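You operate a simulated robot arm through the tools that you are given. There is no shell and no other tool. Be economical: measure what you need, move in short steps, check, and stop when the job is done.

You are at the controls of a simulated two-armed robot. One attempt, no reset.

## Task
Put the cream shirt and both blue socks in the wash basket and carry it to the dining table.
Fine: carry it in both hands.

The check looks at the end state, three seconds after you hand in, the way a careful person would. Anything else that was tipped, shoved, dropped, spilled or broken makes it a failure. Flat cloth is picked up by pressing the open fingertips on it (5 to 10 N) and closing them slowly along it; thin cloth reads only 2 to 8 mm in the jaws.

## Robot
Two 7-joint arms with two-finger parallel grippers on one trunk, on a base that drives. Base frame: it is fixed to the floor where the robot stands at the start and does not move with it; the origin is under the middle of the robot, x ahead of it, y to its left, z up; the surface under the hand at the start is at about z = 0.94. Lengths are in m, angles in degrees, forces in N, time in s.
The left shoulder is at the start at [0.05, 0.187, 1.16], the right one opposite. With the tool pointing down near the work surface each hand reaches from about 0.1 to 0.66 m from the robot's upright axis, wherever it stands, measured 20 degrees to its own side. Places, roughly: inside of the white wash basket [0.4, -1, 0.9]; top of the dining table [-1.8, -0.7, 0.8]. Payload 3.43 kg a hand.
The TCP of each hand is the grasp point between the finger pads, 0.03 m short of the fingertips. In the tool frame z runs along the fingers and y along their closing line. The gripper opens to 0.094 m. The fingers are 0.028 m wide and 0.01 m thick; the gripper's body (0.05 by 0.096 m) begins 0.055 m behind the TCP.
Orientation is told as [roll, pitch, yaw] about the base's x, y, z axes, in that order, counted from this pose: with the fingers straight down and closing along the base's y, the tool's x points along the base's -x, its y along +y and its z along -z.

## Interface
- The arms move only by the tool drive_tool. It takes "left_increments", "right_increments" or both (then of equal length, played together; a hand with none holds still); each is one flat list of numbers, 7 for each row, row after row: the shift along the tool's x, y, z in m, then the turn, a rotation vector about the tool's x, y, z in degrees, then the finger opening in m, from 0 to 0.094. In form: [dx, dy, dz, wx, wy, wz, hand, dx, dy, dz, wx, wy, wz, hand, ...]. A call has 1 to 8 rows; each row shifts and turns the commanded pose from where the row before left it, along the tool's axes as they then stand. A row lasts 0.2 s, in which the tool goes at most 0.05 m and 8.6 degrees; a call with a longer step from one row to the next is refused whole, and so is a gripper value outside its range. Where a pose cannot be reached the arm comes as near as it can. A force on the tool above 40 N (or 10 N above the force at the start of the call, whichever is more), or a blocked arm, ends the call early, and 0.2 s more pass. The fingers move at their own pace (about 0.153 m/s each) and stop on an object; they squeeze with about 25 N. The grip force told is the motor's: it shows also when the fingers shut on nothing. Time passes only in rows, and 0.2 s behind the last, so rows that do not move let the fingers close. It gives the time, the measured TCP pose, the force on the tool (base axes), the opening and the grip force at its end, in the units of the frame above (readings bear some noise), with the torque about the TCP (base axes, N m) and any sound that the robot's microphone picked up.
- Cameras (640 x 400 px; columns grow to the right, rows downward): "scene" is now at [0.1384, -0.038, 1.3231]; the picture's right is [-0.42, -0.91, 0.00], its down [-0.52, 0.24, -0.82] and it looks along [0.74, -0.35, -0.57] (base axes); focal length 214 px, centre (320, 200). "left" rides on the left gripper at [0.076, -0.014, -0.102] in its tool frame; the picture's right is [0.18, 0.98, 0.00], its down [-0.75, 0.14, -0.64] and it looks along [-0.63, 0.12, 0.77] (tool axes); focal length 243 px, centre (320, 200). "right" rides on the right gripper at [0.076, 0.014, -0.103] in its tool frame; the picture's right is [-0.18, 0.98, 0.00], its down [-0.75, -0.14, -0.64] and it looks along [-0.63, -0.12, 0.77] (tool axes); focal length 243 px, centre (320, 200).
- camera(camera): a new picture of that camera. It takes no simulated time.
- raise_lower(by): slides the trunk up (or, below 0, down) by that many m; the arms and the scene camera ride with it, the base frame stays. It gives what a move gives, with no picture.
- roll_base(legs): drives the robot by 1 to 6 legs, each [ahead, left, turn to the left] in m, m and degrees, along the robot's own axes; the way and the turn of a leg run together, so that a leg with both is an arc; at most 1.5 m and 180 degrees a leg. The arms and the cameras ride along, it lands a little off, and it stops where it bumps. It gives what a move gives.
- turn_head(pan, tilt): turns the head with the scene camera to pan (to the left, within 80 degrees either way) and tilt (down, from -29 to 69), counted from straight ahead of the robot. It gives what a move gives.
- probe_pixels(camera, pixels): for up to 12 pixels [column, row] of the newest picture of that camera ("zoom" is the newest enlarged one), the place [x, y, z] in the base frame of the surface seen there, good to about 0.002 m. It takes no simulated time.
- zoom(camera, box): a new picture of the part [left, top, right, bottom] of that camera's present view, enlarged. It takes no simulated time.
- hand_in(): hands the job in; it is judged then, once.

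Keep the steps short. Do not move on a guess: measure, check each grasp and each placing, and mend mistakes. In all there are 80 turns and 62 pictures (those below and enlarged ones count). Leave the grippers open and the arms clear of the work at the hand-in unless told otherwise, and finish with a single line.

The tools are called after "Call:" as a command line: name --argument value ..., lists and objects as JSON in quotes. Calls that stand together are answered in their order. drive_tool: Moves the arms, as the interface text tells. Its arguments: {"type":"object","properties":{"left_increments":{"type":"array","items":{"type":"number"}},"right_increments":{"type":"array","items":{"type":"number"}}},"required":[]} The other tools are called the same way: raise_lower (by) slides the trunk up or down; roll_base (legs) drives the base; turn_head (pan, tilt) turns the head that bears the scene camera; camera (camera) takes a picture; probe_pixels (camera, pixels) gives the place of the surface under pixels of a picture; zoom (camera, box) takes an enlarged picture of a part of a camera's view; hand_in () hands the job in.

At the start:

```text
clock: 0.0
left_eef_pos: [0.2796, -0.0051, 1.215]
left_tcp_rot: [-0.1, -0.1, 0.2]
left_wrist_force: [0.1, 0.5, -0.4]
left_torque: [-0.01, -0.01, 0.01]
left_opening: 0.0941
left_grasp_force: 0.1
right_eef_pos: [0.2961, -0.3584, 1.2725]
right_tcp_rot: [0.1, 0.0, 0.0]
right_wrist_force: [-0.4, 0.2, 0.4]
right_torque: [-0.02, 0.03, 0.0]
right_opening: 0.0941
right_grasp_force: 0.0
trunk travel left (down, up): [-0.375, 0.057]
robot x, y, heading: [-0.0042, 0.0012, 0.1]
head pan, tilt: [-25.0, 35.0]
```

scene: 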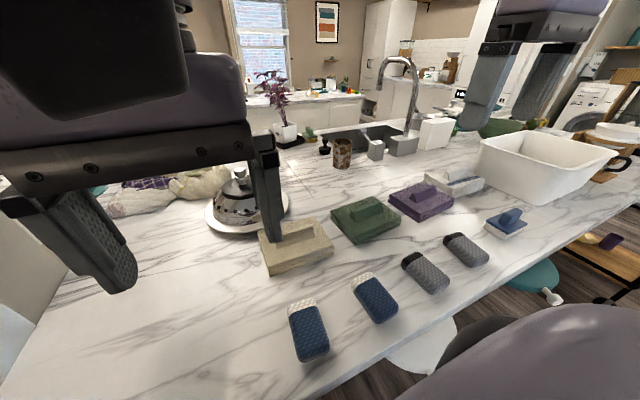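
right: 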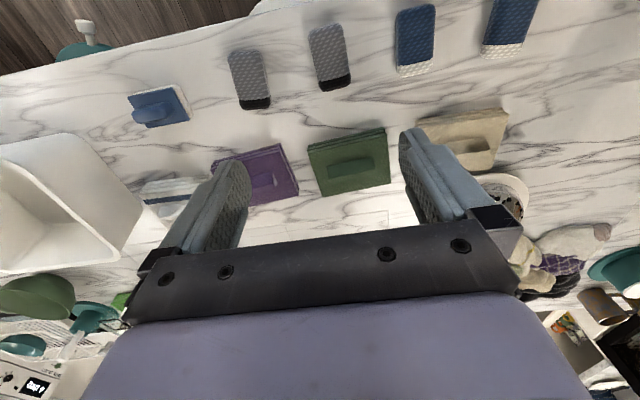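
left: 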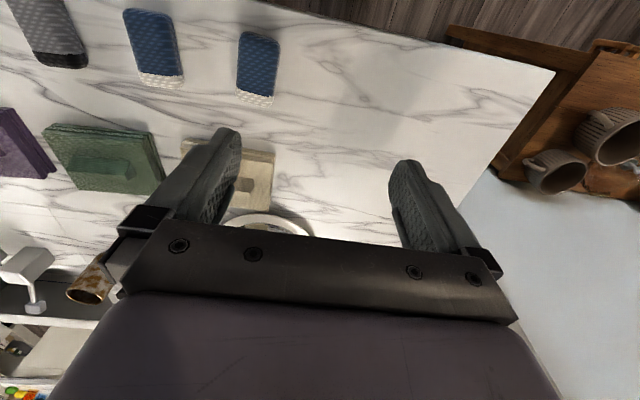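

I see folded shirts (cream at 296,246; green; purple) and socks (blue at 309,330 and 374,298; grey beyond). I'll measure them and the basket first.

Call:
zoom --camera "scene" --box '[240, 180, 440, 380]'

Call:
zoom --camera "scene" --box '[440, 90, 640, 240]'

Call:
probe_pixels --camera "scene" --pixels '[[260, 232], [325, 222], [334, 252], [268, 268], [298, 232], [300, 303], [310, 335], [310, 360], [364, 278], [376, 298], [384, 318], [290, 370]]'

Call:
probe_pixels --camera "scene" --pixels '[[481, 138], [540, 128], [626, 156], [563, 200], [540, 170], [500, 180], [585, 170], [505, 222], [455, 182], [560, 150], [487, 175], [435, 130]]'

```text
2.00 times, centred on (340, 280) of scene
```

zoom: 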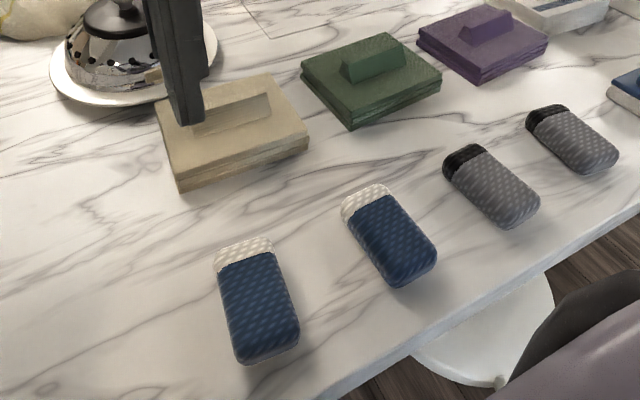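

```text
2.67 times, centred on (540, 165) of scene
```

zoom: 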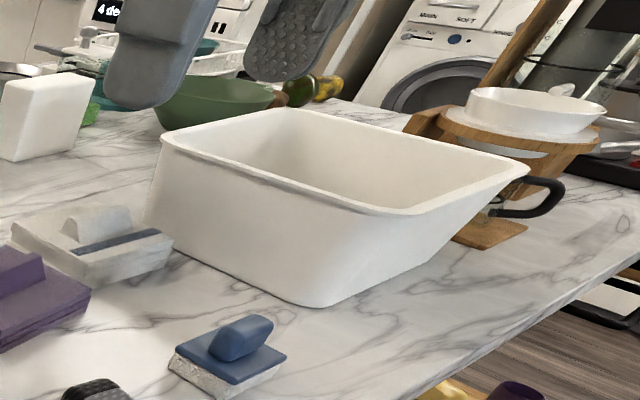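

```text
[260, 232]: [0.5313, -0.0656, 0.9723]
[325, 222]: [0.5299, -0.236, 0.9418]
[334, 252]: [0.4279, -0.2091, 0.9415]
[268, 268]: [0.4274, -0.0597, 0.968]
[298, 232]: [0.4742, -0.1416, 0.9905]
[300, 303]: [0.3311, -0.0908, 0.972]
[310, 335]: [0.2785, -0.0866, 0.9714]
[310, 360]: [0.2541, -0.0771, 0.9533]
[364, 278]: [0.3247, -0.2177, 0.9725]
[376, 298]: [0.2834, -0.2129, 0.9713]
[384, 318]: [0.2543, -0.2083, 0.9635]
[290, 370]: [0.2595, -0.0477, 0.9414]
```

```text
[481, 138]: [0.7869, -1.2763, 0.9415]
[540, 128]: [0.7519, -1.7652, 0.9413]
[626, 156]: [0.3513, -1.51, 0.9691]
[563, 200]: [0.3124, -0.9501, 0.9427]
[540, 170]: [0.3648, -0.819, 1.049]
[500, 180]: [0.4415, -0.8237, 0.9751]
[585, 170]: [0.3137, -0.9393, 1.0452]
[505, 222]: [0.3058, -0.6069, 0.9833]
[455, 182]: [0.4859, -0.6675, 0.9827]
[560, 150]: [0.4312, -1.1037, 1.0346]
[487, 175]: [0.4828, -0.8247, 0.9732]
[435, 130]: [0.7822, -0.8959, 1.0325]
```

Counter is at z≈0.9415, socks ~0.03 thick, shirts have a ridge on top. I'll measure socks' edges and the shirt ridge in the hand cameras.

Call:
probe_pixels --camera "left" --pixels '[[242, 65], [258, 65], [275, 65], [259, 36], [256, 97], [130, 45], [155, 45], [172, 45], [150, 14], [163, 80], [250, 185], [262, 160]]'

Call:
probe_pixels --camera "right" --pixels '[[400, 40], [416, 40], [431, 40], [420, 10], [413, 70], [490, 30], [507, 30], [520, 30], [470, 130], [450, 143], [490, 143], [470, 155]]'

Call:
probe_pixels --camera "scene" --pixels '[[285, 240], [298, 232], [312, 227], [290, 244], [300, 240], [312, 236], [296, 225], [280, 250], [296, 256], [320, 245], [390, 185], [355, 215]]'

```text
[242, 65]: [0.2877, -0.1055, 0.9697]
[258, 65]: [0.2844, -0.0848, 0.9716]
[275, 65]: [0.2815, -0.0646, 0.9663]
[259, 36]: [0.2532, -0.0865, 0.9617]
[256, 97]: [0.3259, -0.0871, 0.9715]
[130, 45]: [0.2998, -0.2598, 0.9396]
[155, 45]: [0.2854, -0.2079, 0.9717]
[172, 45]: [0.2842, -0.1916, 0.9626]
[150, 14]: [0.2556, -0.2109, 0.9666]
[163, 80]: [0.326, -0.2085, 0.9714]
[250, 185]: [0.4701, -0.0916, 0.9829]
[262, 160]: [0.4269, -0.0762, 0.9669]
```

```text
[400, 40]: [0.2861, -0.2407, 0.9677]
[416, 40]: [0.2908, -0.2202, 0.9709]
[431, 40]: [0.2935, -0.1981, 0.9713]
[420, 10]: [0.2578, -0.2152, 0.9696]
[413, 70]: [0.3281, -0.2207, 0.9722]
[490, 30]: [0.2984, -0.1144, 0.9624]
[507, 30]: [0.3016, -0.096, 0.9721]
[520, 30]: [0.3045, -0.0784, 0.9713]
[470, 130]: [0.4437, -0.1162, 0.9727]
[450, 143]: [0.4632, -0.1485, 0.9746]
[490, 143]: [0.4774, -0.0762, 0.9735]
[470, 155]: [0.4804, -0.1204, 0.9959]
```

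```text
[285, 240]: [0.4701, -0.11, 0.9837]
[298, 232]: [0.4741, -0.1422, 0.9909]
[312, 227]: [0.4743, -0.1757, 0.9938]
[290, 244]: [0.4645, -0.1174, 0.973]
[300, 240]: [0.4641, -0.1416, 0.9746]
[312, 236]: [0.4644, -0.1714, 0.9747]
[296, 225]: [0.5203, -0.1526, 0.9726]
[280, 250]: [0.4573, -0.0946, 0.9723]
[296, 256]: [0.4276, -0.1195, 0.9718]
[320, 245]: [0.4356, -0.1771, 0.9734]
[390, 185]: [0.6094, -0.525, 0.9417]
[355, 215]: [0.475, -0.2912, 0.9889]
```

Sock 1 is centred near (0.290, -0.087), ~0.05 wide, its length along x; sock 2 near (0.290, -0.215). Left hand goes above sock 1, most of the way down.

Call:
drive_tool --left_increments '[-0.005, -0.041, 0, 0, 0, 3, 0.094, -0.005, -0.041, 0, 0, 0, 3, 0.094, 0, 0, 0.045, 0, 0, 0, 0.094, 0, 0, 0.045, 0, 0, 0, 0.094, 0, 0, 0.045, 0, 0, 0, 0.094, 0, 0, 0.035, 0, 0, 0, 0.094]'

Call:
camera --camera "left"

Call:
camera --camera "scene"

```text
clock: 1.4
left_eef_pos: [0.2871, -0.0856, 1.045]
left_tcp_rot: [-0.2, 0.0, -5.9]
left_wrist_force: [0.3, -0.2, 0.5]
left_torque: [-0.02, -0.01, 0.03]
left_opening: 0.0941
left_grasp_force: 0.0
right_eef_pos: [0.2962, -0.3586, 1.2731]
right_tcp_rot: [0.1, 0.1, 0.1]
right_wrist_force: [-0.8, 0.6, 0.0]
right_torque: [-0.02, 0.0, 0.04]
right_opening: 0.094
right_grasp_force: 0.1
trunk travel left (down, up): [-0.375, 0.057]
robot x, y, heading: [0.001, -0.0013, 0.2]
head pan, tilt: [-25.0, 35.0]
```

```text
56 pictures are left
```

left: 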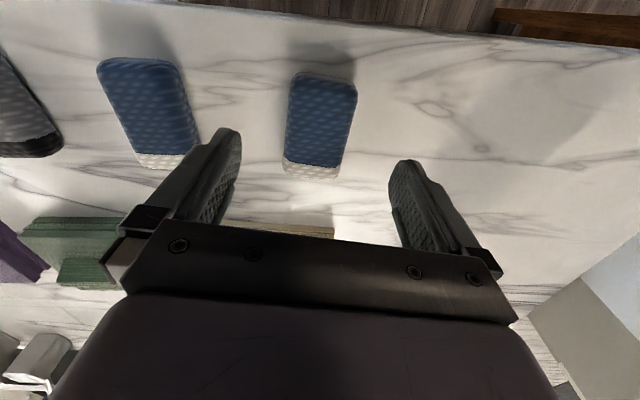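

```text
55 pictures are left
```

scene: 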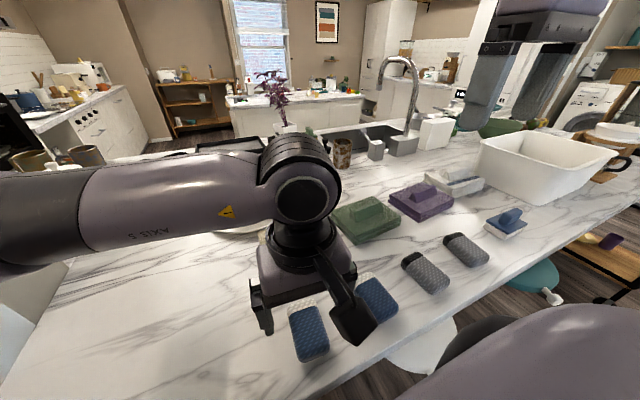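

Sock 1 lies between the fingers in the left picture (320,125). Measuring its edges before going down.

Call:
probe_pixels --camera "left" --pixels '[[289, 120], [353, 120], [322, 120], [325, 82], [310, 170], [288, 150], [348, 150], [296, 90], [352, 90], [220, 150]]'

```text
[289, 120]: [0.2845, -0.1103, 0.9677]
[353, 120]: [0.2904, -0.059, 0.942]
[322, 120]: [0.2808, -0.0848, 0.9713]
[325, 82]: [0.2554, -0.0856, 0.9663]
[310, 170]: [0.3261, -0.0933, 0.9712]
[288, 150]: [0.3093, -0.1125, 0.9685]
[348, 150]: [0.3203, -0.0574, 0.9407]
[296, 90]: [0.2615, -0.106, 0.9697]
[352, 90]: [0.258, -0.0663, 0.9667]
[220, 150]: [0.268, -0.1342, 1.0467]
```

Centred within 2 mm. Going down 0.069 to tips ≈ 5 mm over the counter, then closing.

Call:
drive_tool --left_increments '[0, -0.001, 0.035, 0, 0, 0, 0.094, 0, 0, 0.02, 0, 0, 0, 0.094, 0, 0, 0.014, 0, 0, 0, 0.094, 0, 0, 0, 0, 0, 0, 0.06, 0, 0, 0, 0, 0, 0, 0.03, 0, 0, 0, 0, 0, 0, 0.01]'

```text
clock: 2.8
left_eef_pos: [0.2886, -0.0864, 0.9755]
left_tcp_rot: [-0.2, 0.0, -5.9]
left_wrist_force: [-0.8, -0.1, 0.3]
left_torque: [-0.01, 0.01, 0.01]
left_opening: 0.0513
left_grasp_force: 24.7
right_eef_pos: [0.2961, -0.3597, 1.2724]
right_tcp_rot: [0.2, 0.0, 0.0]
right_wrist_force: [0.5, -0.1, 0.8]
right_torque: [0.01, 0.01, 0.0]
right_opening: 0.0943
right_grasp_force: 0.1
trunk travel left (down, up): [-0.375, 0.057]
robot x, y, heading: [0.0007, -0.003, -0.0]
head pan, tilt: [-25.0, 35.0]
```

Sock 1 is gripped (51 mm, 25 N). Lifting and moving it left, while the right hand goes above sock 2.

Call:
drive_tool --left_increments '[0, 0, -0.04, 0, 0, 0, 0, 0, 0, -0.045, 0, 0, 0, 0, 0, 0, -0.045, 0, 0, 0, 0, 0, 0.02, -0.04, 0, 0, 0, 0, 0, 0.045, -0.02, 0, 0, 0, 0, 0, 0.045, 0, 0, 0, 0, 0]'

Call:
drive_tool --right_increments '[0, 0.048, 0, 0, 0, 3, 0.094, 0.003, 0.048, 0, 0, 0, 3, 0.094, 0.003, 0.048, 0, 0, 0, 0, 0.094, 0, 0, 0.048, 0, 0, 0, 0.094, 0, 0, 0.048, 0, 0, 0, 0.094, 0, 0, 0.048, 0, 0, 0, 0.094, 0, 0, 0.048, 0, 0, 0, 0.094, 0, 0, 0.036, 0, 0, 0, 0.094]'

Call:
camera --camera "right"

Call:
camera --camera "left"

```text
clock: 4.2
left_eef_pos: [0.2988, 0.0233, 1.1638]
left_tcp_rot: [-0.2, 0.0, -5.9]
left_wrist_force: [0.0, 0.3, -0.3]
left_torque: [0.01, -0.01, 0.03]
left_opening: 0.0512
left_grasp_force: 25.0
right_eef_pos: [0.2956, -0.3589, 1.2721]
right_tcp_rot: [0.0, 0.2, 0.0]
right_wrist_force: [0.5, 0.0, 0.1]
right_torque: [0.01, 0.0, 0.04]
right_opening: 0.094
right_grasp_force: 0.0
trunk travel left (down, up): [-0.375, 0.057]
robot x, y, heading: [0.0039, 0.0029, 0.1]
head pan, tilt: [-25.0, 35.0]
```

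```text
clock: 6.0
left_eef_pos: [0.2987, 0.0212, 1.1637]
left_tcp_rot: [-0.1, 0.0, -5.9]
left_wrist_force: [0.1, 0.6, -0.4]
left_torque: [0.05, -0.01, 0.0]
left_opening: 0.0511
left_grasp_force: 25.2
right_eef_pos: [0.2969, -0.2133, 1.0441]
right_tcp_rot: [0.1, -0.1, -6.0]
right_wrist_force: [-0.3, -0.1, 0.4]
right_torque: [-0.02, 0.02, -0.02]
right_opening: 0.094
right_grasp_force: 0.0
trunk travel left (down, up): [-0.375, 0.057]
robot x, y, heading: [-0.0014, 0.0028, -0.2]
head pan, tilt: [-25.0, 35.0]
```

```text
54 pictures are left
```

right: 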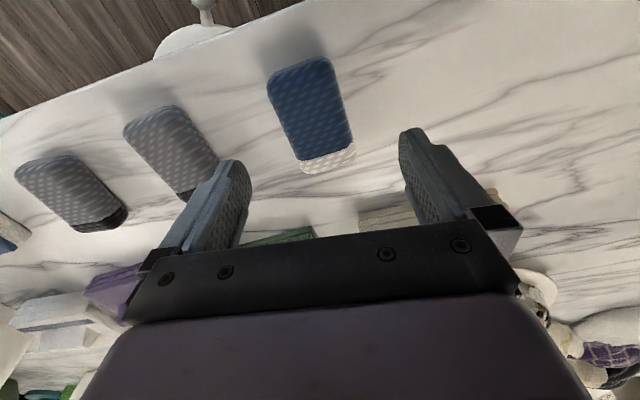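

```text
53 pictures are left
```

left: 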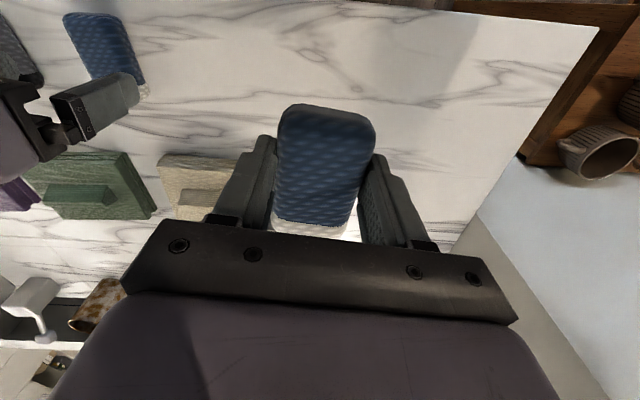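

Sock 1 is held. Measuring sock 2's edges in the right picture (around 312,115).

Call:
probe_pixels --camera "right" --pixels '[[276, 115], [312, 115], [343, 115], [268, 90], [335, 85], [298, 62], [326, 165], [290, 145], [350, 140]]'

```text
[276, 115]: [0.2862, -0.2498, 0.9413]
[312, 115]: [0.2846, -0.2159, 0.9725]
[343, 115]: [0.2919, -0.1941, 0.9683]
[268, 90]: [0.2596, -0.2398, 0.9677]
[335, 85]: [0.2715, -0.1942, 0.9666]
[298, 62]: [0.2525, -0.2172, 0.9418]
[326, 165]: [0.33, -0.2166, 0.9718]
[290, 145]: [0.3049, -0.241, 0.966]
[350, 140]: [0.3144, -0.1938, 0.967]
```

Sock 2 is aligned with x, centred at (0.290,-0.217). Correcting, descending, closing.

Call:
drive_tool --right_increments '[0.006, -0.005, 0.01, 0, 0, -6, 0.094, 0, 0, 0.03, 0, 0, 0, 0.094, 0, 0, 0.018, 0, 0, 0, 0.094, 0, 0, 0.01, 0, 0, 0, 0.094, 0, 0, 0, 0, 0, 0, 0.06, 0, 0, 0, 0, 0, 0, 0.03, 0, 0, 0, 0, 0, 0, 0]'

```text
clock: 7.6
left_eef_pos: [0.2984, 0.0216, 1.164]
left_tcp_rot: [-0.2, 0.0, -5.9]
left_wrist_force: [0.7, -0.3, -0.1]
left_torque: [0.02, -0.02, 0.0]
left_opening: 0.0514
left_grasp_force: 25.1
right_eef_pos: [0.291, -0.2192, 0.9759]
right_tcp_rot: [0.1, 0.1, -0.1]
right_wrist_force: [0.6, 0.4, -0.2]
right_torque: [0.01, -0.01, 0.04]
right_opening: 0.0513
right_grasp_force: 24.6
trunk travel left (down, up): [-0.375, 0.057]
robot x, y, heading: [0.0004, 0.003, -0.0]
head pan, tilt: [-25.0, 35.0]
```

Sock 2 gripped. Lifting it, and then looking right with the head before driving.

Call:
drive_tool --right_increments '[0, 0, -0.045, 0, 0, 0, 0, 0, 0, -0.045, 0, 0, 0, 0, 0, 0, -0.045, 0, 0, 0, 0, 0, 0, -0.045, 0, 0, 0, 0, 0, 0, -0.04, 0, 0, 0, 0]' --left_increments '[0, 0, 0, 0, 0, 0, 0, 0, 0, 0, 0, 0, 0, 0, 0, 0, 0, 0, 0, 0, 0, 0, 0, -0.02, 0, 0, 0, 0, 0, 0, -0.02, 0, 0, 0, 0]'

Call:
turn_head --pan -70 --tilt 40

Call:
camera --camera "scene"

Call:
camera --camera "right"

```text
clock: 8.8
left_eef_pos: [0.2989, 0.0224, 1.2061]
left_tcp_rot: [-0.1, -0.1, -5.9]
left_wrist_force: [-1.1, 0.1, -0.6]
left_torque: [-0.02, -0.01, -0.02]
left_opening: 0.0509
left_grasp_force: 25.1
right_eef_pos: [0.2917, -0.2213, 1.1969]
right_tcp_rot: [0.1, 0.1, 0.0]
right_wrist_force: [0.4, 0.0, -0.3]
right_torque: [-0.01, 0.01, -0.01]
right_opening: 0.0512
right_grasp_force: 25.1
trunk travel left (down, up): [-0.375, 0.057]
robot x, y, heading: [0.0022, 0.0037, 0.0]
head pan, tilt: [-25.0, 35.0]
```

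```text
clock: 9.9
left_eef_pos: [0.303, 0.0213, 1.2004]
left_tcp_rot: [0.5, -0.5, -4.2]
left_wrist_force: [38.7, -51.1, -41.2]
left_torque: [5.88, 0.07, 5.25]
left_opening: 0.0511
left_grasp_force: 25.3
right_eef_pos: [0.2927, -0.2208, 1.1966]
right_tcp_rot: [0.1, 0.1, 0.0]
right_wrist_force: [-0.4, 0.9, -0.7]
right_torque: [-0.02, 0.02, 0.01]
right_opening: 0.0511
right_grasp_force: 24.9
trunk travel left (down, up): [-0.375, 0.057]
robot x, y, heading: [0.0029, 0.0004, 0.2]
head pan, tilt: [-70.0, 40.0]
```

```text
52 pictures are left
```

scene: 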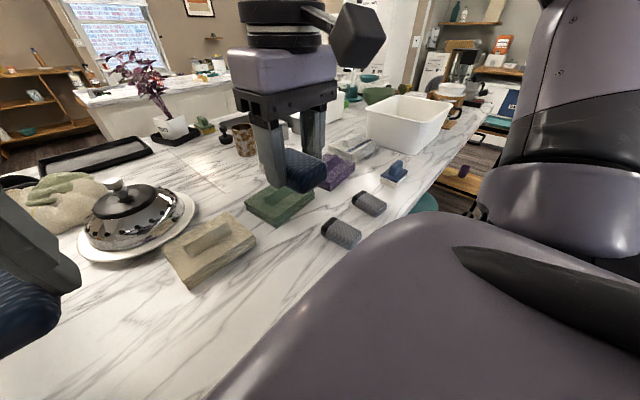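

```text
51 pictures are left
```

right: 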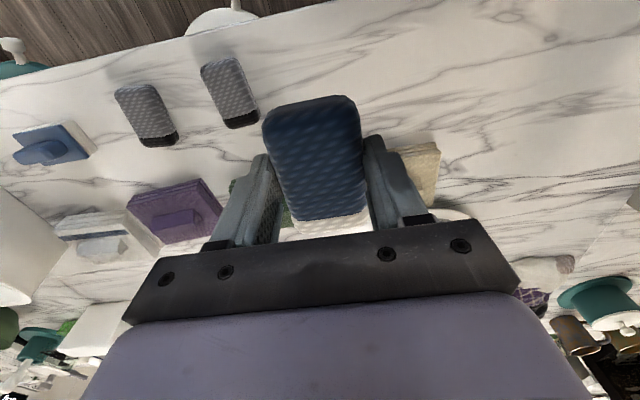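

The left wrist reads a force of ~75 N: the head seems to be touching the left arm. Turning the head back and moving the left hand forward/out.

Call:
turn_head --pan -25 --tilt 35

Call:
drive_tool --left_increments '[-0.02, 0.03, 0, 0, 0, -2, 0, -0.02, 0.04, 0, 0, 0, -2, 0, 0, 0.045, 0, 0, 0, -2, 0, 0, 0.03, 0, 0, 0, 0, 0]'

Call:
camera --camera "scene"

```text
clock: 11.0
left_eef_pos: [0.2988, 0.0233, 1.2055]
left_tcp_rot: [-0.1, -0.1, -6.1]
left_wrist_force: [0.1, 0.5, -0.6]
left_torque: [0.03, -0.04, 0.0]
left_opening: 0.0509
left_grasp_force: 24.4
right_eef_pos: [0.2911, -0.2198, 1.1965]
right_tcp_rot: [0.0, 0.0, 0.0]
right_wrist_force: [0.1, -0.6, -0.3]
right_torque: [-0.01, 0.01, 0.02]
right_opening: 0.0508
right_grasp_force: 24.9
trunk travel left (down, up): [-0.375, 0.057]
robot x, y, heading: [-0.0024, -0.0007, -0.0]
head pan, tilt: [-25.0, 35.0]
```

```text
clock: 12.0
left_eef_pos: [0.3465, 0.1632, 1.2039]
left_tcp_rot: [0.1, 0.0, 0.2]
left_wrist_force: [0.2, 0.3, -1.1]
left_torque: [0.03, -0.03, 0.05]
left_opening: 0.0508
left_grasp_force: 25.0
right_eef_pos: [0.2911, -0.2191, 1.1969]
right_tcp_rot: [0.1, 0.0, 0.0]
right_wrist_force: [0.2, 0.0, 0.1]
right_torque: [0.04, -0.01, -0.01]
right_opening: 0.0509
right_grasp_force: 25.1
trunk travel left (down, up): [-0.375, 0.057]
robot x, y, heading: [0.0035, 0.0018, 0.1]
head pan, tilt: [-25.0, 35.0]
```

```text
50 pictures are left
```

scene: 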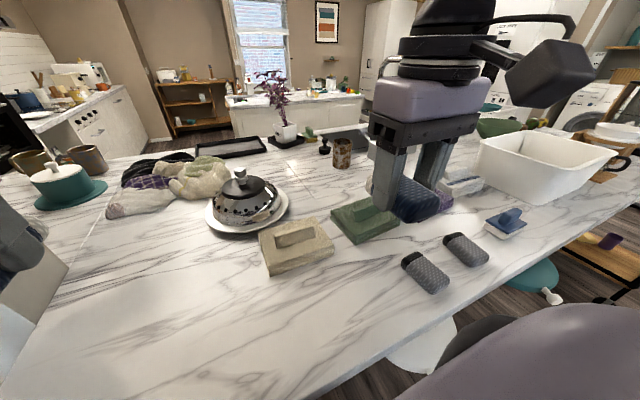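

Clear now. Looking right/down to see what stands on the floor in the way.

Call:
turn_head --pan -60 --tilt 50

Call:
camera --camera "scene"

```text
clock: 13.1
left_eef_pos: [0.3462, 0.1628, 1.2028]
left_tcp_rot: [0.0, -0.1, 0.1]
left_wrist_force: [-0.5, 0.3, -0.5]
left_torque: [-0.02, 0.03, 0.0]
left_opening: 0.0508
left_grasp_force: 25.6
right_eef_pos: [0.292, -0.2207, 1.197]
right_tcp_rot: [0.0, 0.2, 0.0]
right_wrist_force: [-0.5, 0.9, -0.7]
right_torque: [-0.02, -0.01, 0.01]
right_opening: 0.0507
right_grasp_force: 24.3
trunk travel left (down, up): [-0.375, 0.057]
robot x, y, heading: [-0.0011, -0.0003, 0.1]
head pan, tilt: [-60.0, 50.0]
```

```text
49 pictures are left
```

scene: 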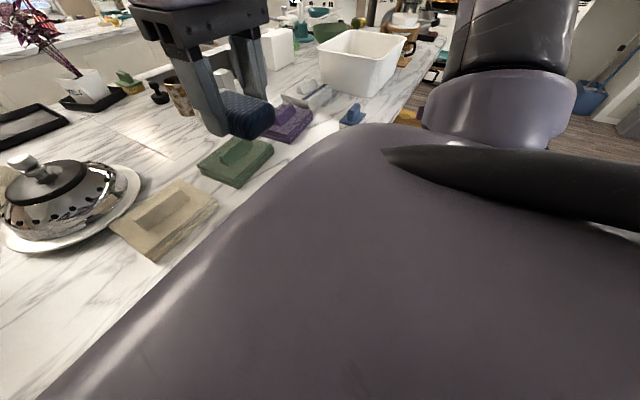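

The robot's own shoulder blocks the view. The last right-hand picture shows a white disc (210,20) and a teal one (15,68) near the counter edge; probing them.

Call:
probe_pixels --camera "right" --pixels '[[195, 28], [215, 18], [250, 14], [15, 68], [30, 66], [235, 3], [12, 45], [100, 40], [60, 60], [30, 10]]'

Call:
turn_head --pan -80 --tilt 20

Call:
camera --camera "scene"

```text
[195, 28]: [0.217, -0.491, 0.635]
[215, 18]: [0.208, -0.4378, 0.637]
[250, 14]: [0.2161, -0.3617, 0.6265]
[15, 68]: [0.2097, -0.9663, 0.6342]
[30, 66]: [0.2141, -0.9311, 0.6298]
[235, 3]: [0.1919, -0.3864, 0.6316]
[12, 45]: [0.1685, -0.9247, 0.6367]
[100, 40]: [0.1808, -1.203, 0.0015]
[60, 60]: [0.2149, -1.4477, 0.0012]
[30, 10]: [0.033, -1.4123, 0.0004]
```

```text
clock: 14.0
left_eef_pos: [0.3461, 0.1617, 1.2044]
left_tcp_rot: [0.0, 0.0, 0.1]
left_wrist_force: [0.3, 0.0, -0.2]
left_torque: [0.01, 0.0, -0.01]
left_opening: 0.051
left_grasp_force: 24.4
right_eef_pos: [0.2923, -0.2196, 1.1965]
right_tcp_rot: [0.0, 0.0, 0.0]
right_wrist_force: [-0.5, -0.8, -0.1]
right_torque: [0.01, -0.02, -0.01]
right_opening: 0.0511
right_grasp_force: 25.4
trunk travel left (down, up): [-0.375, 0.057]
robot x, y, heading: [-0.0007, 0.0011, 0.0]
head pan, tilt: [-80.0, 20.0]
```

```text
48 pictures are left
```

scene: 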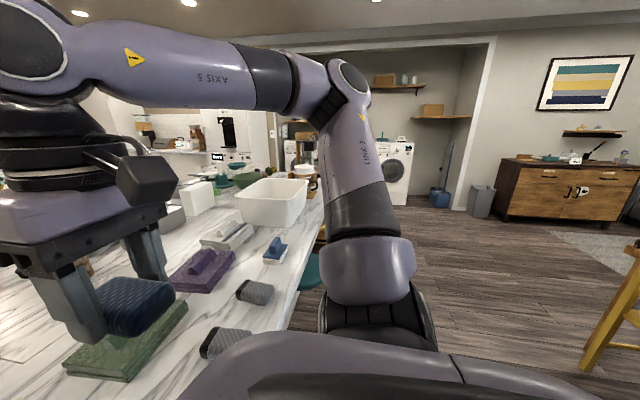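

The stool seats (z 0.635) reach out to x≈0.17 near y -0.43 and -0.95, so sideways driving this close would bump them. I'd back up first; probing the yellow chair at (610,300) and looking left for what stands behind.

Call:
probe_pixels --camera "scene" --pixels '[[590, 365], [612, 300], [635, 345], [630, 250], [480, 300], [560, 330], [440, 290], [309, 270], [480, 210], [550, 225], [500, 370], [620, 390]]'

Call:
turn_head --pan 80 --tilt 25

Call:
camera --camera "scene"

```text
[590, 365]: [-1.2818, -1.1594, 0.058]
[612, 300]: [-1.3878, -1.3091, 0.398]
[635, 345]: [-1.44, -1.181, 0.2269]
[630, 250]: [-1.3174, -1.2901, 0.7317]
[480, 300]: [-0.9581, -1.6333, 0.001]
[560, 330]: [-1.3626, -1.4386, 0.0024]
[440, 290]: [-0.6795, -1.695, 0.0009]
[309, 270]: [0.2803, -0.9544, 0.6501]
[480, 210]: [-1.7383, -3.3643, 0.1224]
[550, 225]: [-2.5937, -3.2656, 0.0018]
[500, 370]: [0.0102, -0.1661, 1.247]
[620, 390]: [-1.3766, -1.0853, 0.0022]
```

```text
clock: 16.5
left_eef_pos: [0.3459, 0.1624, 1.2032]
left_tcp_rot: [-0.1, 0.0, 0.1]
left_wrist_force: [0.4, 0.5, -0.3]
left_torque: [0.01, 0.02, 0.01]
left_opening: 0.0512
left_grasp_force: 24.9
right_eef_pos: [0.2925, -0.2204, 1.1974]
right_tcp_rot: [0.1, 0.1, 0.0]
right_wrist_force: [-0.3, 0.3, -0.8]
right_torque: [0.0, 0.02, 0.01]
right_opening: 0.0509
right_grasp_force: 24.8
trunk travel left (down, up): [-0.375, 0.057]
robot x, y, heading: [0.001, 0.0007, 0.1]
head pan, tilt: [80.0, 25.0]
```

```text
47 pictures are left
```

scene: 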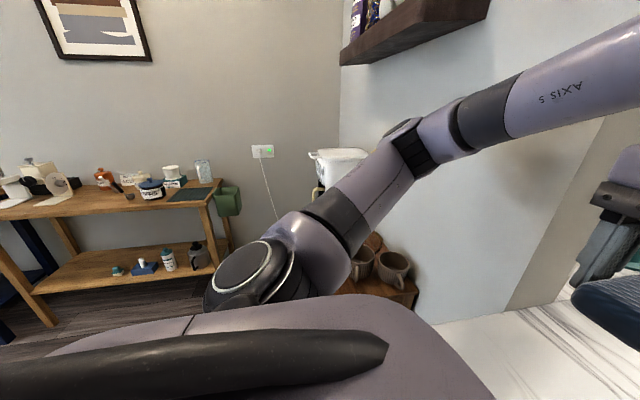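

Behind-left is wall shelf far off; the aisle appears open. Backing up 0.35 m and looking at the stools ahead-right.

Call:
roll_base --legs '[[-0.35, 0, 0]]'

Call:
turn_head --pan -35 --tilt 45

Call:
camera --camera "scene"

```text
clock: 18.7
left_eef_pos: [-0.006, 0.1625, 1.2048]
left_tcp_rot: [-0.1, 0.0, 0.0]
left_wrist_force: [-0.7, -0.3, -0.4]
left_torque: [-0.02, -0.02, -0.01]
left_opening: 0.051
left_grasp_force: 25.0
right_eef_pos: [-0.0607, -0.2205, 1.1976]
right_tcp_rot: [0.1, 0.0, -0.1]
right_wrist_force: [-0.1, 0.6, -1.1]
right_torque: [0.02, -0.02, 0.05]
right_opening: 0.0511
right_grasp_force: 25.0
trunk travel left (down, up): [-0.375, 0.057]
robot x, y, heading: [-0.3489, -0.0012, -0.3]
head pan, tilt: [80.0, 25.0]
```

```text
clock: 20.7
left_eef_pos: [-0.0056, 0.163, 1.2041]
left_tcp_rot: [-0.1, 0.0, 0.0]
left_wrist_force: [-0.1, -0.2, -0.6]
left_torque: [0.02, -0.03, 0.02]
left_opening: 0.051
left_grasp_force: 25.1
right_eef_pos: [-0.0594, -0.2196, 1.1961]
right_tcp_rot: [0.2, 0.2, -0.1]
right_wrist_force: [0.5, 0.4, -0.3]
right_torque: [0.03, 0.0, -0.02]
right_opening: 0.0509
right_grasp_force: 25.4
trunk travel left (down, up): [-0.375, 0.057]
robot x, y, heading: [-0.3543, -0.0017, -0.2]
head pan, tilt: [-35.0, 45.0]
```

```text
46 pictures are left
```

scene: 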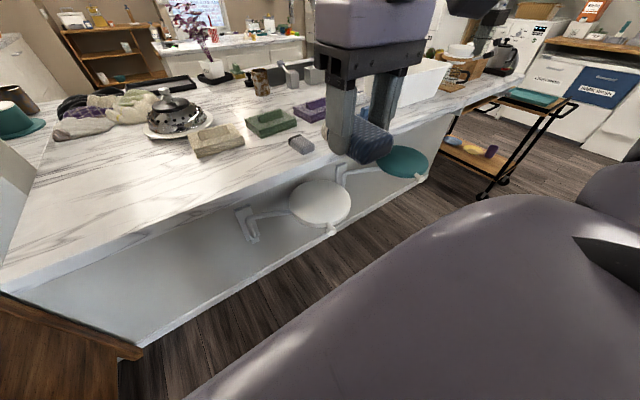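

The stools are swing seats mounted on the counter panel. Measuring them and the trolley beyond.

Call:
probe_pixels --camera "scene" --pixels '[[332, 231], [320, 222], [292, 200], [349, 200], [420, 177], [385, 168], [428, 165], [485, 195], [450, 160], [510, 180], [200, 310], [300, 240]]'

```text
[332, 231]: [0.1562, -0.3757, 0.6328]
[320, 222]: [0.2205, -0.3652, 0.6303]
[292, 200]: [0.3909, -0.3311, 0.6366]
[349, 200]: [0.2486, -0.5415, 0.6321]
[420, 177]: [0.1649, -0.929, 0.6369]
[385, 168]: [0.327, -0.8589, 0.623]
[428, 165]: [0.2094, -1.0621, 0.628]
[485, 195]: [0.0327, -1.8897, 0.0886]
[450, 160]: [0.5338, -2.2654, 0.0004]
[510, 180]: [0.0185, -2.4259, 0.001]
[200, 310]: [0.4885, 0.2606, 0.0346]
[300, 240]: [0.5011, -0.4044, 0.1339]
```

Seats reach x=0.15. I'll slide right 0.95 m at this distance, then look at the basket.

Call:
roll_base --legs '[[0, -0.95, 0]]'

Call:
turn_head --pan 0 --tilt 40

Call:
camera --camera "scene"

```text
clock: 29.3
left_eef_pos: [-0.0112, -0.7878, 1.2041]
left_tcp_rot: [0.0, 0.0, -0.8]
left_wrist_force: [-0.4, 0.6, -0.5]
left_torque: [-0.03, -0.01, -0.02]
left_opening: 0.051
left_grasp_force: 25.1
right_eef_pos: [-0.072, -1.1699, 1.1973]
right_tcp_rot: [0.0, 0.1, -0.9]
right_wrist_force: [0.5, 0.2, -1.2]
right_torque: [0.04, -0.01, -0.02]
right_opening: 0.0512
right_grasp_force: 25.0
trunk travel left (down, up): [-0.375, 0.057]
robot x, y, heading: [-0.3576, -0.9443, -0.9]
head pan, tilt: [-35.0, 45.0]
```

```text
clock: 30.3
left_eef_pos: [-0.0109, -0.7872, 1.2038]
left_tcp_rot: [-0.1, 0.0, -0.8]
left_wrist_force: [-0.2, -0.3, 0.1]
left_torque: [0.0, 0.0, -0.04]
left_opening: 0.0511
left_grasp_force: 25.4
right_eef_pos: [-0.0723, -1.1692, 1.1977]
right_tcp_rot: [0.0, 0.1, -1.0]
right_wrist_force: [0.3, 0.0, -0.5]
right_torque: [0.0, -0.01, -0.02]
right_opening: 0.0512
right_grasp_force: 24.9
trunk travel left (down, up): [-0.375, 0.057]
robot x, y, heading: [-0.3598, -0.9429, -0.8]
head pan, tilt: [0.0, 40.0]
```

```text
45 pictures are left
```

scene: 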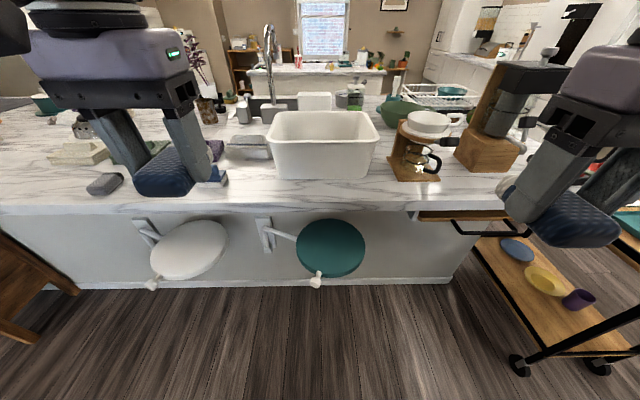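

Good view. Zooming on the basket and probing its rim.

Call:
zoom --camera "scene" --box '[240, 80, 400, 200]'

Call:
probe_pixels --camera "scene" --pixels '[[275, 112], [371, 112], [268, 141], [378, 140], [322, 143], [320, 111], [275, 176], [369, 176], [320, 130], [480, 245], [510, 340], [404, 170]]'

```text
3.33 times, centred on (320, 140) of scene
```

zoom: 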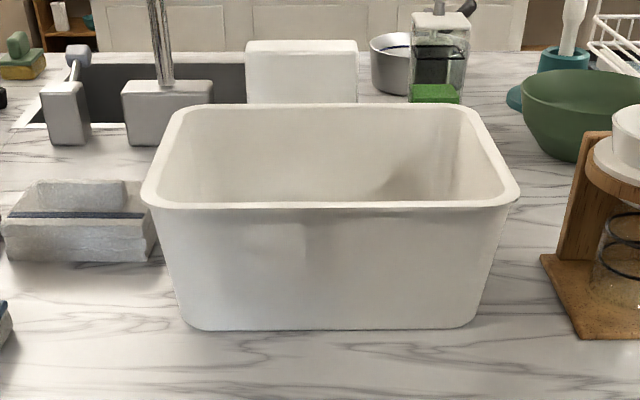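

```text
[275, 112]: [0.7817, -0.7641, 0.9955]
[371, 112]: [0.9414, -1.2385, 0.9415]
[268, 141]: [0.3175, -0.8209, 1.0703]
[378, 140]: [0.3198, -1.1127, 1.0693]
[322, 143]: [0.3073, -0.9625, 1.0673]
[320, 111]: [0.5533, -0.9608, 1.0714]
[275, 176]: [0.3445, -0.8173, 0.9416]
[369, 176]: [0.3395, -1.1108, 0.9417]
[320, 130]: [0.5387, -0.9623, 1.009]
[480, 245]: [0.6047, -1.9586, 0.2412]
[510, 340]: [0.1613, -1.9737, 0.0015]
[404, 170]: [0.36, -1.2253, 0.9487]
```

Basket rim: x 0.30–0.56, y -0.81…-1.12, z 1.07. Driving forward to x≈-0.15 (seats at 0.15 stay clear), straightening the heading.

Call:
roll_base --legs '[[0.21, -0.02, 0.8]]'

```text
clock: 32.0
left_eef_pos: [0.2004, -0.8042, 1.2032]
left_tcp_rot: [-0.1, 0.0, 0.0]
left_wrist_force: [0.3, 0.5, -0.5]
left_torque: [0.0, 0.02, 0.01]
left_opening: 0.051
left_grasp_force: 24.5
right_eef_pos: [0.1456, -1.1864, 1.1971]
right_tcp_rot: [0.1, 0.1, -0.1]
right_wrist_force: [0.5, -0.2, -0.1]
right_torque: [-0.02, 0.0, 0.01]
right_opening: 0.0508
right_grasp_force: 25.3
trunk travel left (down, up): [-0.375, 0.057]
robot x, y, heading: [-0.1489, -0.967, -0.1]
head pan, tilt: [0.0, 40.0]
```

Right hand goes over the basket's right part at (0.43,-1.055).

Call:
drive_tool --right_increments '[-0.03, 0.035, 0, 0, 0, 0, 0, -0.03, 0.035, 0, 0, 0, 0, 0, -0.035, 0.03, 0, 0, 0, 0, 0, -0.045, 0.0155, 0, 0, 0, 0, 0, -0.048, 0.0155, 0, 0, 0, 0, 0, -0.048, 0, 0, 0, 0, 0, 0, -0.048, 0, 0, 0, 0, 0, 0]'

Call:
camera --camera "scene"

Call:
camera --camera "right"

```text
refused: row 5 steps farther than a row can; nothing moved
```

```text
43 pictures are left
```

scene: 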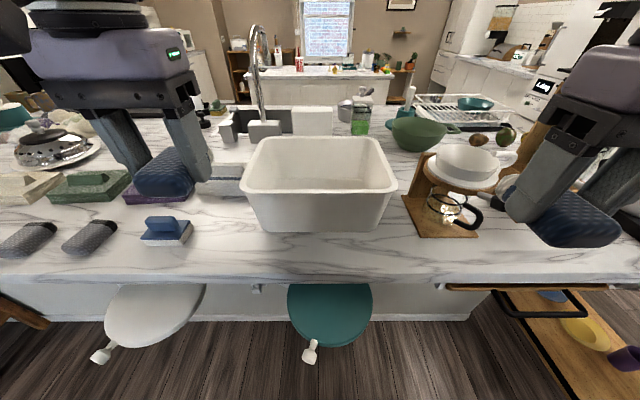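

```text
42 pictures are left
```

right: 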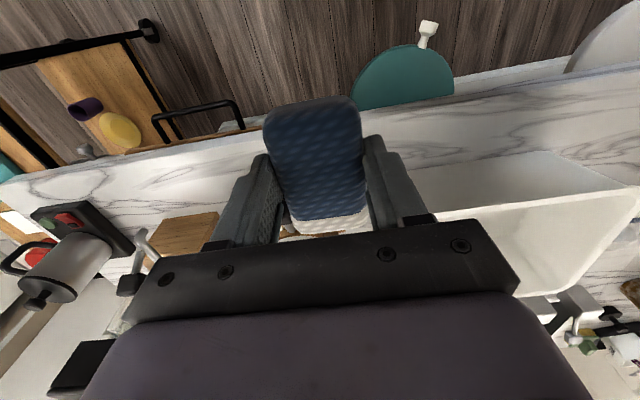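

Refused for a slightly long row; resend with shorter rows, and probe the basket and coffee stand for clearances.

Call:
drive_tool --right_increments '[-0.03, 0.035, 0, 0, 0, 0, 0, -0.03, 0.035, 0, 0, 0, 0, 0, -0.035, 0.03, 0, 0, 0, 0, 0, -0.045, 0.0155, 0, 0, 0, 0, 0, -0.046, 0.0155, 0, 0, 0, 0, 0, -0.048, 0, 0, 0, 0, 0, 0, -0.048, 0, 0, 0, 0, 0, 0]'

Call:
probe_pixels --camera "scene" --pixels '[[403, 197], [416, 150], [440, 150], [424, 180], [396, 186], [258, 141], [380, 141], [243, 188], [270, 228], [372, 228], [320, 180], [227, 185]]'

Call:
camera --camera "right"

```text
clock: 33.6
left_eef_pos: [0.1994, -0.8052, 1.2038]
left_tcp_rot: [0.0, 0.0, -0.1]
left_wrist_force: [0.0, 0.4, -0.8]
left_torque: [0.01, 0.01, -0.02]
left_opening: 0.0509
left_grasp_force: 25.2
right_eef_pos: [0.2879, -1.1485, 1.1985]
right_tcp_rot: [0.1, 0.1, -0.2]
right_wrist_force: [0.8, -0.3, -1.1]
right_torque: [0.04, 0.04, -0.01]
right_opening: 0.0508
right_grasp_force: 25.1
right hand out of reach, approached as far as the arm can: row 3, 4, 5, 6, 7
trunk travel left (down, up): [-0.375, 0.057]
robot x, y, heading: [-0.1495, -0.9689, 0.0]
head pan, tilt: [0.0, 40.0]
```

```text
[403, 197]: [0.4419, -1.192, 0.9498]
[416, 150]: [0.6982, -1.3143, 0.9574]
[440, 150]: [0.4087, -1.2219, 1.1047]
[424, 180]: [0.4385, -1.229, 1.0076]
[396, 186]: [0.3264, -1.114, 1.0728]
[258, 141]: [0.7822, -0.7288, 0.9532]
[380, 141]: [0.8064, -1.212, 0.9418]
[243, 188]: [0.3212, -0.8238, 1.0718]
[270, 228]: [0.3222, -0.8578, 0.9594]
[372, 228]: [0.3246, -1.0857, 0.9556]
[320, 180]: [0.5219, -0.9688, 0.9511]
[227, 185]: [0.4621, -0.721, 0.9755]
```

```text
41 pictures are left
```

right: 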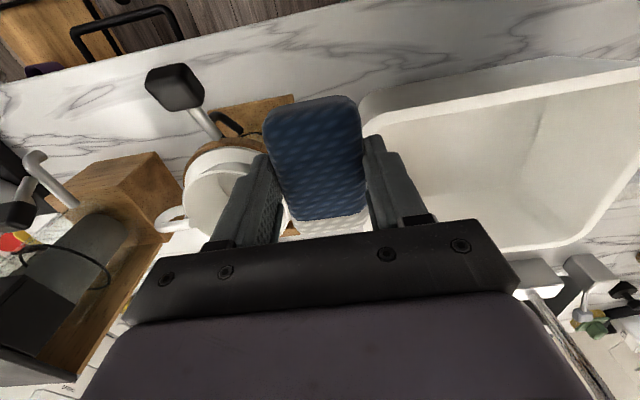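

The right arm ran out of reach at this height (radius ≈0.47). I need the robot closer or the trunk up; tilt the head down fully to see how much room the base has to the seat.

Call:
turn_head --pan 0 --tilt 69

Call:
camera --camera "scene"

```text
clock: 34.5
left_eef_pos: [0.1997, -0.8037, 1.2047]
left_tcp_rot: [-0.1, -0.1, 0.0]
left_wrist_force: [-0.5, -0.7, 0.3]
left_torque: [0.0, 0.01, 0.02]
left_opening: 0.0509
left_grasp_force: 24.7
right_eef_pos: [0.2855, -1.1465, 1.1984]
right_tcp_rot: [0.1, 0.1, 0.0]
right_wrist_force: [0.1, -0.3, -0.3]
right_torque: [-0.01, -0.02, -0.01]
right_opening: 0.0508
right_grasp_force: 25.0
trunk travel left (down, up): [-0.375, 0.057]
robot x, y, heading: [-0.1483, -0.9677, -0.4]
head pan, tilt: [0.0, 68.8]
```

```text
40 pictures are left
```

scene: 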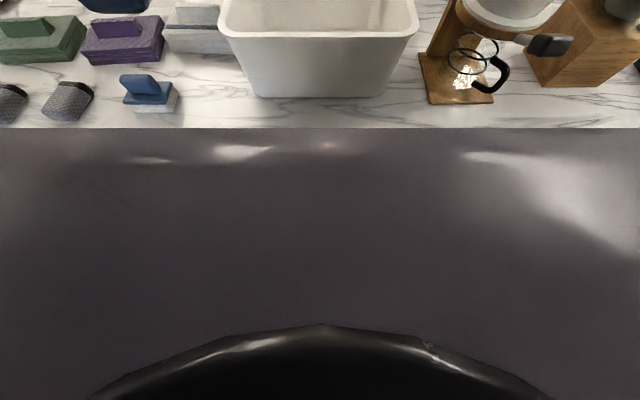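

My own torso fills the lower view; probing its front edge.

Call:
probe_pixels --camera "scene" --pixels '[[320, 135], [320, 160], [100, 140], [540, 140], [320, 250], [320, 118], [320, 380]]'

Call:
raise_lower --by 0.055

```text
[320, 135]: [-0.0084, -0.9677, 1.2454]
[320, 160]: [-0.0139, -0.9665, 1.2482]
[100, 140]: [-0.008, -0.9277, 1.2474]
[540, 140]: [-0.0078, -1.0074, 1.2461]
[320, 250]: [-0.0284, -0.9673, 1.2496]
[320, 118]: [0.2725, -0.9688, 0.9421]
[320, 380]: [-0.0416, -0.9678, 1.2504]
```

```text
clock: 35.5
left_eef_pos: [0.199, -0.8039, 1.2582]
left_tcp_rot: [0.0, 0.0, 0.0]
left_wrist_force: [-0.4, 0.1, -1.1]
left_torque: [0.0, -0.01, 0.0]
left_opening: 0.051
left_grasp_force: 25.2
right_eef_pos: [0.287, -1.1458, 1.2537]
right_tcp_rot: [0.1, 0.1, -0.1]
right_wrist_force: [0.3, -0.4, -0.7]
right_torque: [0.03, -0.02, 0.03]
right_opening: 0.0511
right_grasp_force: 25.2
trunk travel left (down, up): [-0.43, 0.002]
robot x, y, heading: [-0.1454, -0.9676, -0.1]
head pan, tilt: [0.0, 68.8]
```

Torso front is only 0.14 ahead of the axis, so moving 0.075 m closer still leaves ~8 cm to the seat. Driving forward a bit.

Call:
roll_base --legs '[[0.075, 0, 0]]'

Call:
drive_tool --right_increments '[0, 0.03, 0.02, 0, 0, 0, 0, 0, 0.03, 0.02, 0, 0, 0, 0, 0, 0.03, 0.02, 0, 0, 0, 0, 0, 0, 0.03, 0, 0, 0, 0]'

```text
clock: 36.5
left_eef_pos: [0.2739, -0.805, 1.2587]
left_tcp_rot: [-0.2, 0.0, -0.1]
left_wrist_force: [0.6, 0.4, 0.1]
left_torque: [0.02, 0.02, -0.01]
left_opening: 0.051
left_grasp_force: 25.2
right_eef_pos: [0.3618, -1.1459, 1.2528]
right_tcp_rot: [0.1, 0.0, -0.1]
right_wrist_force: [-0.2, -0.7, 0.0]
right_torque: [0.0, -0.01, 0.02]
right_opening: 0.0511
right_grasp_force: 24.7
trunk travel left (down, up): [-0.43, 0.002]
robot x, y, heading: [-0.0742, -0.9651, -0.0]
head pan, tilt: [0.0, 68.8]
```

```text
clock: 37.5
left_eef_pos: [0.2735, -0.8046, 1.2586]
left_tcp_rot: [-0.1, 0.0, -0.1]
left_wrist_force: [-0.4, -0.3, 0.2]
left_torque: [0.02, 0.01, 0.0]
left_opening: 0.051
left_grasp_force: 25.2
right_eef_pos: [0.3555, -1.1378, 1.2044]
right_tcp_rot: [0.1, 0.0, -0.2]
right_wrist_force: [0.1, 0.5, -0.7]
right_torque: [-0.02, -0.01, -0.01]
right_opening: 0.051
right_grasp_force: 25.1
right hand out of reach, approached as far as the arm can: row 1, 2, 3
trunk travel left (down, up): [-0.43, 0.002]
robot x, y, heading: [-0.0705, -0.9665, -0.3]
head pan, tilt: [0.0, 68.8]
```

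Still flagged at this height but fine lower down. A small probing step: pull back 2 cm in x and move left.

Call:
drive_tool --right_increments '[0.02, 0, 0, 0, 0, 0, 0, 0, 0.03, 0, 0, 0, 0, 0]'

Call:
turn_head --pan -15 --tilt 30

Call:
camera --camera "scene"

```text
clock: 38.1
left_eef_pos: [0.2744, -0.8047, 1.2587]
left_tcp_rot: [-0.1, 0.1, -0.1]
left_wrist_force: [0.3, -0.5, 0.2]
left_torque: [0.01, 0.03, 0.02]
left_opening: 0.0512
left_grasp_force: 25.0
right_eef_pos: [0.3359, -1.1165, 1.2039]
right_tcp_rot: [0.1, 0.2, -0.2]
right_wrist_force: [0.2, -0.1, -1.3]
right_torque: [0.01, 0.01, 0.0]
right_opening: 0.0511
right_grasp_force: 25.0
right hand out of reach, approached as far as the arm can: row 2
trunk travel left (down, up): [-0.43, 0.002]
robot x, y, heading: [-0.073, -0.9682, -0.5]
head pan, tilt: [0.0, 68.8]
```

```text
clock: 39.1
left_eef_pos: [0.2729, -0.805, 1.2596]
left_tcp_rot: [-0.1, 0.0, -0.1]
left_wrist_force: [0.0, -0.3, -0.1]
left_torque: [0.02, 0.01, 0.02]
left_opening: 0.0509
left_grasp_force: 25.3
right_eef_pos: [0.3348, -1.1167, 1.2041]
right_tcp_rot: [0.0, 0.0, -0.1]
right_wrist_force: [0.0, -0.3, -0.7]
right_torque: [-0.02, -0.02, 0.02]
right_opening: 0.051
right_grasp_force: 25.3
trunk travel left (down, up): [-0.43, 0.002]
robot x, y, heading: [-0.0764, -0.9686, -0.1]
head pan, tilt: [-15.0, 30.0]
```

```text
39 pictures are left
```

scene: 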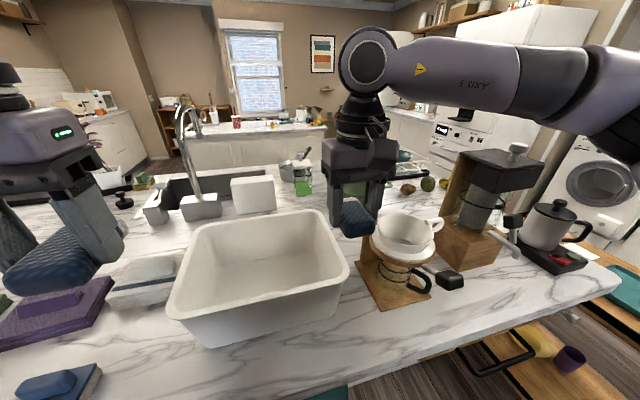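

The arm's reach shrinks at this height. The sock clears the rim at TCP z 1.13, so I lower 0.07 m here, then move left over the basket, then forward.

Call:
drive_tool --right_increments '[0, 0.005, 0.035, 0, 0, 0, 0, 0, 0.005, 0.035, 0, 0, 0, 0, 0, 0.025, 0, 0, 0, 0, 0, 0, 0.025, 0, 0, 0, 0, 0, -0.03, 0, 0, 0, 0, 0, 0, -0.03, 0, 0, 0, 0, 0, 0]'

```text
clock: 40.5
left_eef_pos: [0.2729, -0.805, 1.2582]
left_tcp_rot: [-0.1, 0.0, -0.1]
left_wrist_force: [0.2, 0.4, 0.4]
left_torque: [-0.02, 0.01, -0.02]
left_opening: 0.0511
left_grasp_force: 24.9
right_eef_pos: [0.3719, -1.1232, 1.1331]
right_tcp_rot: [0.2, 0.0, 0.0]
right_wrist_force: [0.5, 0.4, -1.1]
right_torque: [-0.01, 0.0, 0.0]
right_opening: 0.0512
right_grasp_force: 25.0
right hand out of reach, approached as far as the arm can: row 3, 4, 5, 6
trunk travel left (down, up): [-0.43, 0.002]
robot x, y, heading: [-0.0735, -0.9652, 0.1]
head pan, tilt: [-15.0, 30.0]
```

The lateral limit is about -0.15 of my axis at this extension. Instead of the arm, I slide the base left 0.1 m so the hand comes over the basket.

Call:
roll_base --legs '[[0.0, 0.095, 0]]'

Call:
drive_tool --right_increments '[-0.02, 0, 0, 0, 0, 0, 0, -0.02, 0, 0, 0, 0, 0, 0, 0, 0, 0.02, 0, 0, 0, 0]'

Call:
camera --camera "right"

```text
clock: 42.0
left_eef_pos: [0.2735, -0.7117, 1.2594]
left_tcp_rot: [-0.1, 0.0, -0.2]
left_wrist_force: [-0.1, 0.2, -0.1]
left_torque: [0.01, 0.0, -0.01]
left_opening: 0.0508
left_grasp_force: 25.4
right_eef_pos: [0.3716, -1.0305, 1.1331]
right_tcp_rot: [0.1, 0.0, -0.2]
right_wrist_force: [0.0, 0.0, -0.8]
right_torque: [0.01, 0.01, 0.0]
right_opening: 0.0509
right_grasp_force: 25.4
trunk travel left (down, up): [-0.43, 0.002]
robot x, y, heading: [-0.0713, -0.8774, -0.2]
head pan, tilt: [-15.0, 30.0]
```

```text
clock: 42.8
left_eef_pos: [0.274, -0.7115, 1.259]
left_tcp_rot: [-0.1, 0.0, -0.3]
left_wrist_force: [-0.2, -0.5, 0.3]
left_torque: [-0.01, 0.02, -0.01]
left_opening: 0.0509
left_grasp_force: 24.6
right_eef_pos: [0.3981, -1.0493, 1.1129]
right_tcp_rot: [0.2, 0.0, -0.2]
right_wrist_force: [0.9, 0.9, -1.1]
right_torque: [0.04, -0.03, -0.01]
right_opening: 0.0508
right_grasp_force: 25.0
right hand out of reach, approached as far as the arm can: row 1, 2
trunk travel left (down, up): [-0.43, 0.002]
robot x, y, heading: [-0.0739, -0.8765, -0.2]
head pan, tilt: [-15.0, 30.0]
```

```text
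38 pictures are left
```

right: 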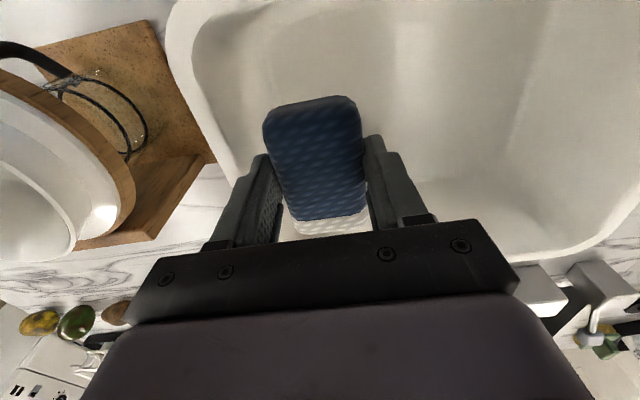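

The sock hangs over the basket's right part. Lower a little while shifting left/forward for wall clearance.

Call:
drive_tool --right_increments '[0, 0, 0.03, 0, 0, 0, 0, 0, 0.015, 0, 0, 0, 0, 0, -0.01, 0.015, 0, 0, 0, 0, 0, -0.01, 0, 0, 0, 0, 0, 0]'

```text
clock: 43.8
left_eef_pos: [0.2739, -0.7123, 1.2583]
left_tcp_rot: [0.0, 0.0, -0.2]
left_wrist_force: [-0.3, 0.3, -0.7]
left_torque: [-0.02, 0.0, 0.02]
left_opening: 0.051
left_grasp_force: 25.2
right_eef_pos: [0.3939, -1.0499, 1.0872]
right_tcp_rot: [0.3, -0.1, -0.2]
right_wrist_force: [0.3, 0.1, -0.1]
right_torque: [-0.01, -0.01, -0.02]
right_opening: 0.0511
right_grasp_force: 25.0
right hand out of reach, approached as far as the arm can: row 2, 3, 4
trunk travel left (down, up): [-0.43, 0.002]
robot x, y, heading: [-0.0723, -0.8772, -0.2]
head pan, tilt: [-15.0, 30.0]
```

A joint limit seems to act, not plain distance. Testing: turn the tool 8° about its z, then shift left 2 cm.

Call:
drive_tool --right_increments '[0, 0, 0, 0, 0, 8, 0, 0, 0.02, 0, 0, 0, 0, 0]'

```text
clock: 44.4
left_eef_pos: [0.2727, -0.7113, 1.26]
left_tcp_rot: [-0.1, 0.0, -0.2]
left_wrist_force: [0.0, 0.7, 0.4]
left_torque: [0.01, 0.01, -0.01]
left_opening: 0.0509
left_grasp_force: 24.7
right_eef_pos: [0.3868, -1.0428, 1.0896]
right_tcp_rot: [0.2, -0.1, -8.3]
right_wrist_force: [-0.2, 0.0, -1.2]
right_torque: [0.0, -0.02, -0.03]
right_opening: 0.0511
right_grasp_force: 24.5
right hand out of reach, approached as far as the arm can: row 2
trunk travel left (down, up): [-0.43, 0.002]
robot x, y, heading: [-0.074, -0.8737, 0.1]
head pan, tilt: [-15.0, 30.0]
```

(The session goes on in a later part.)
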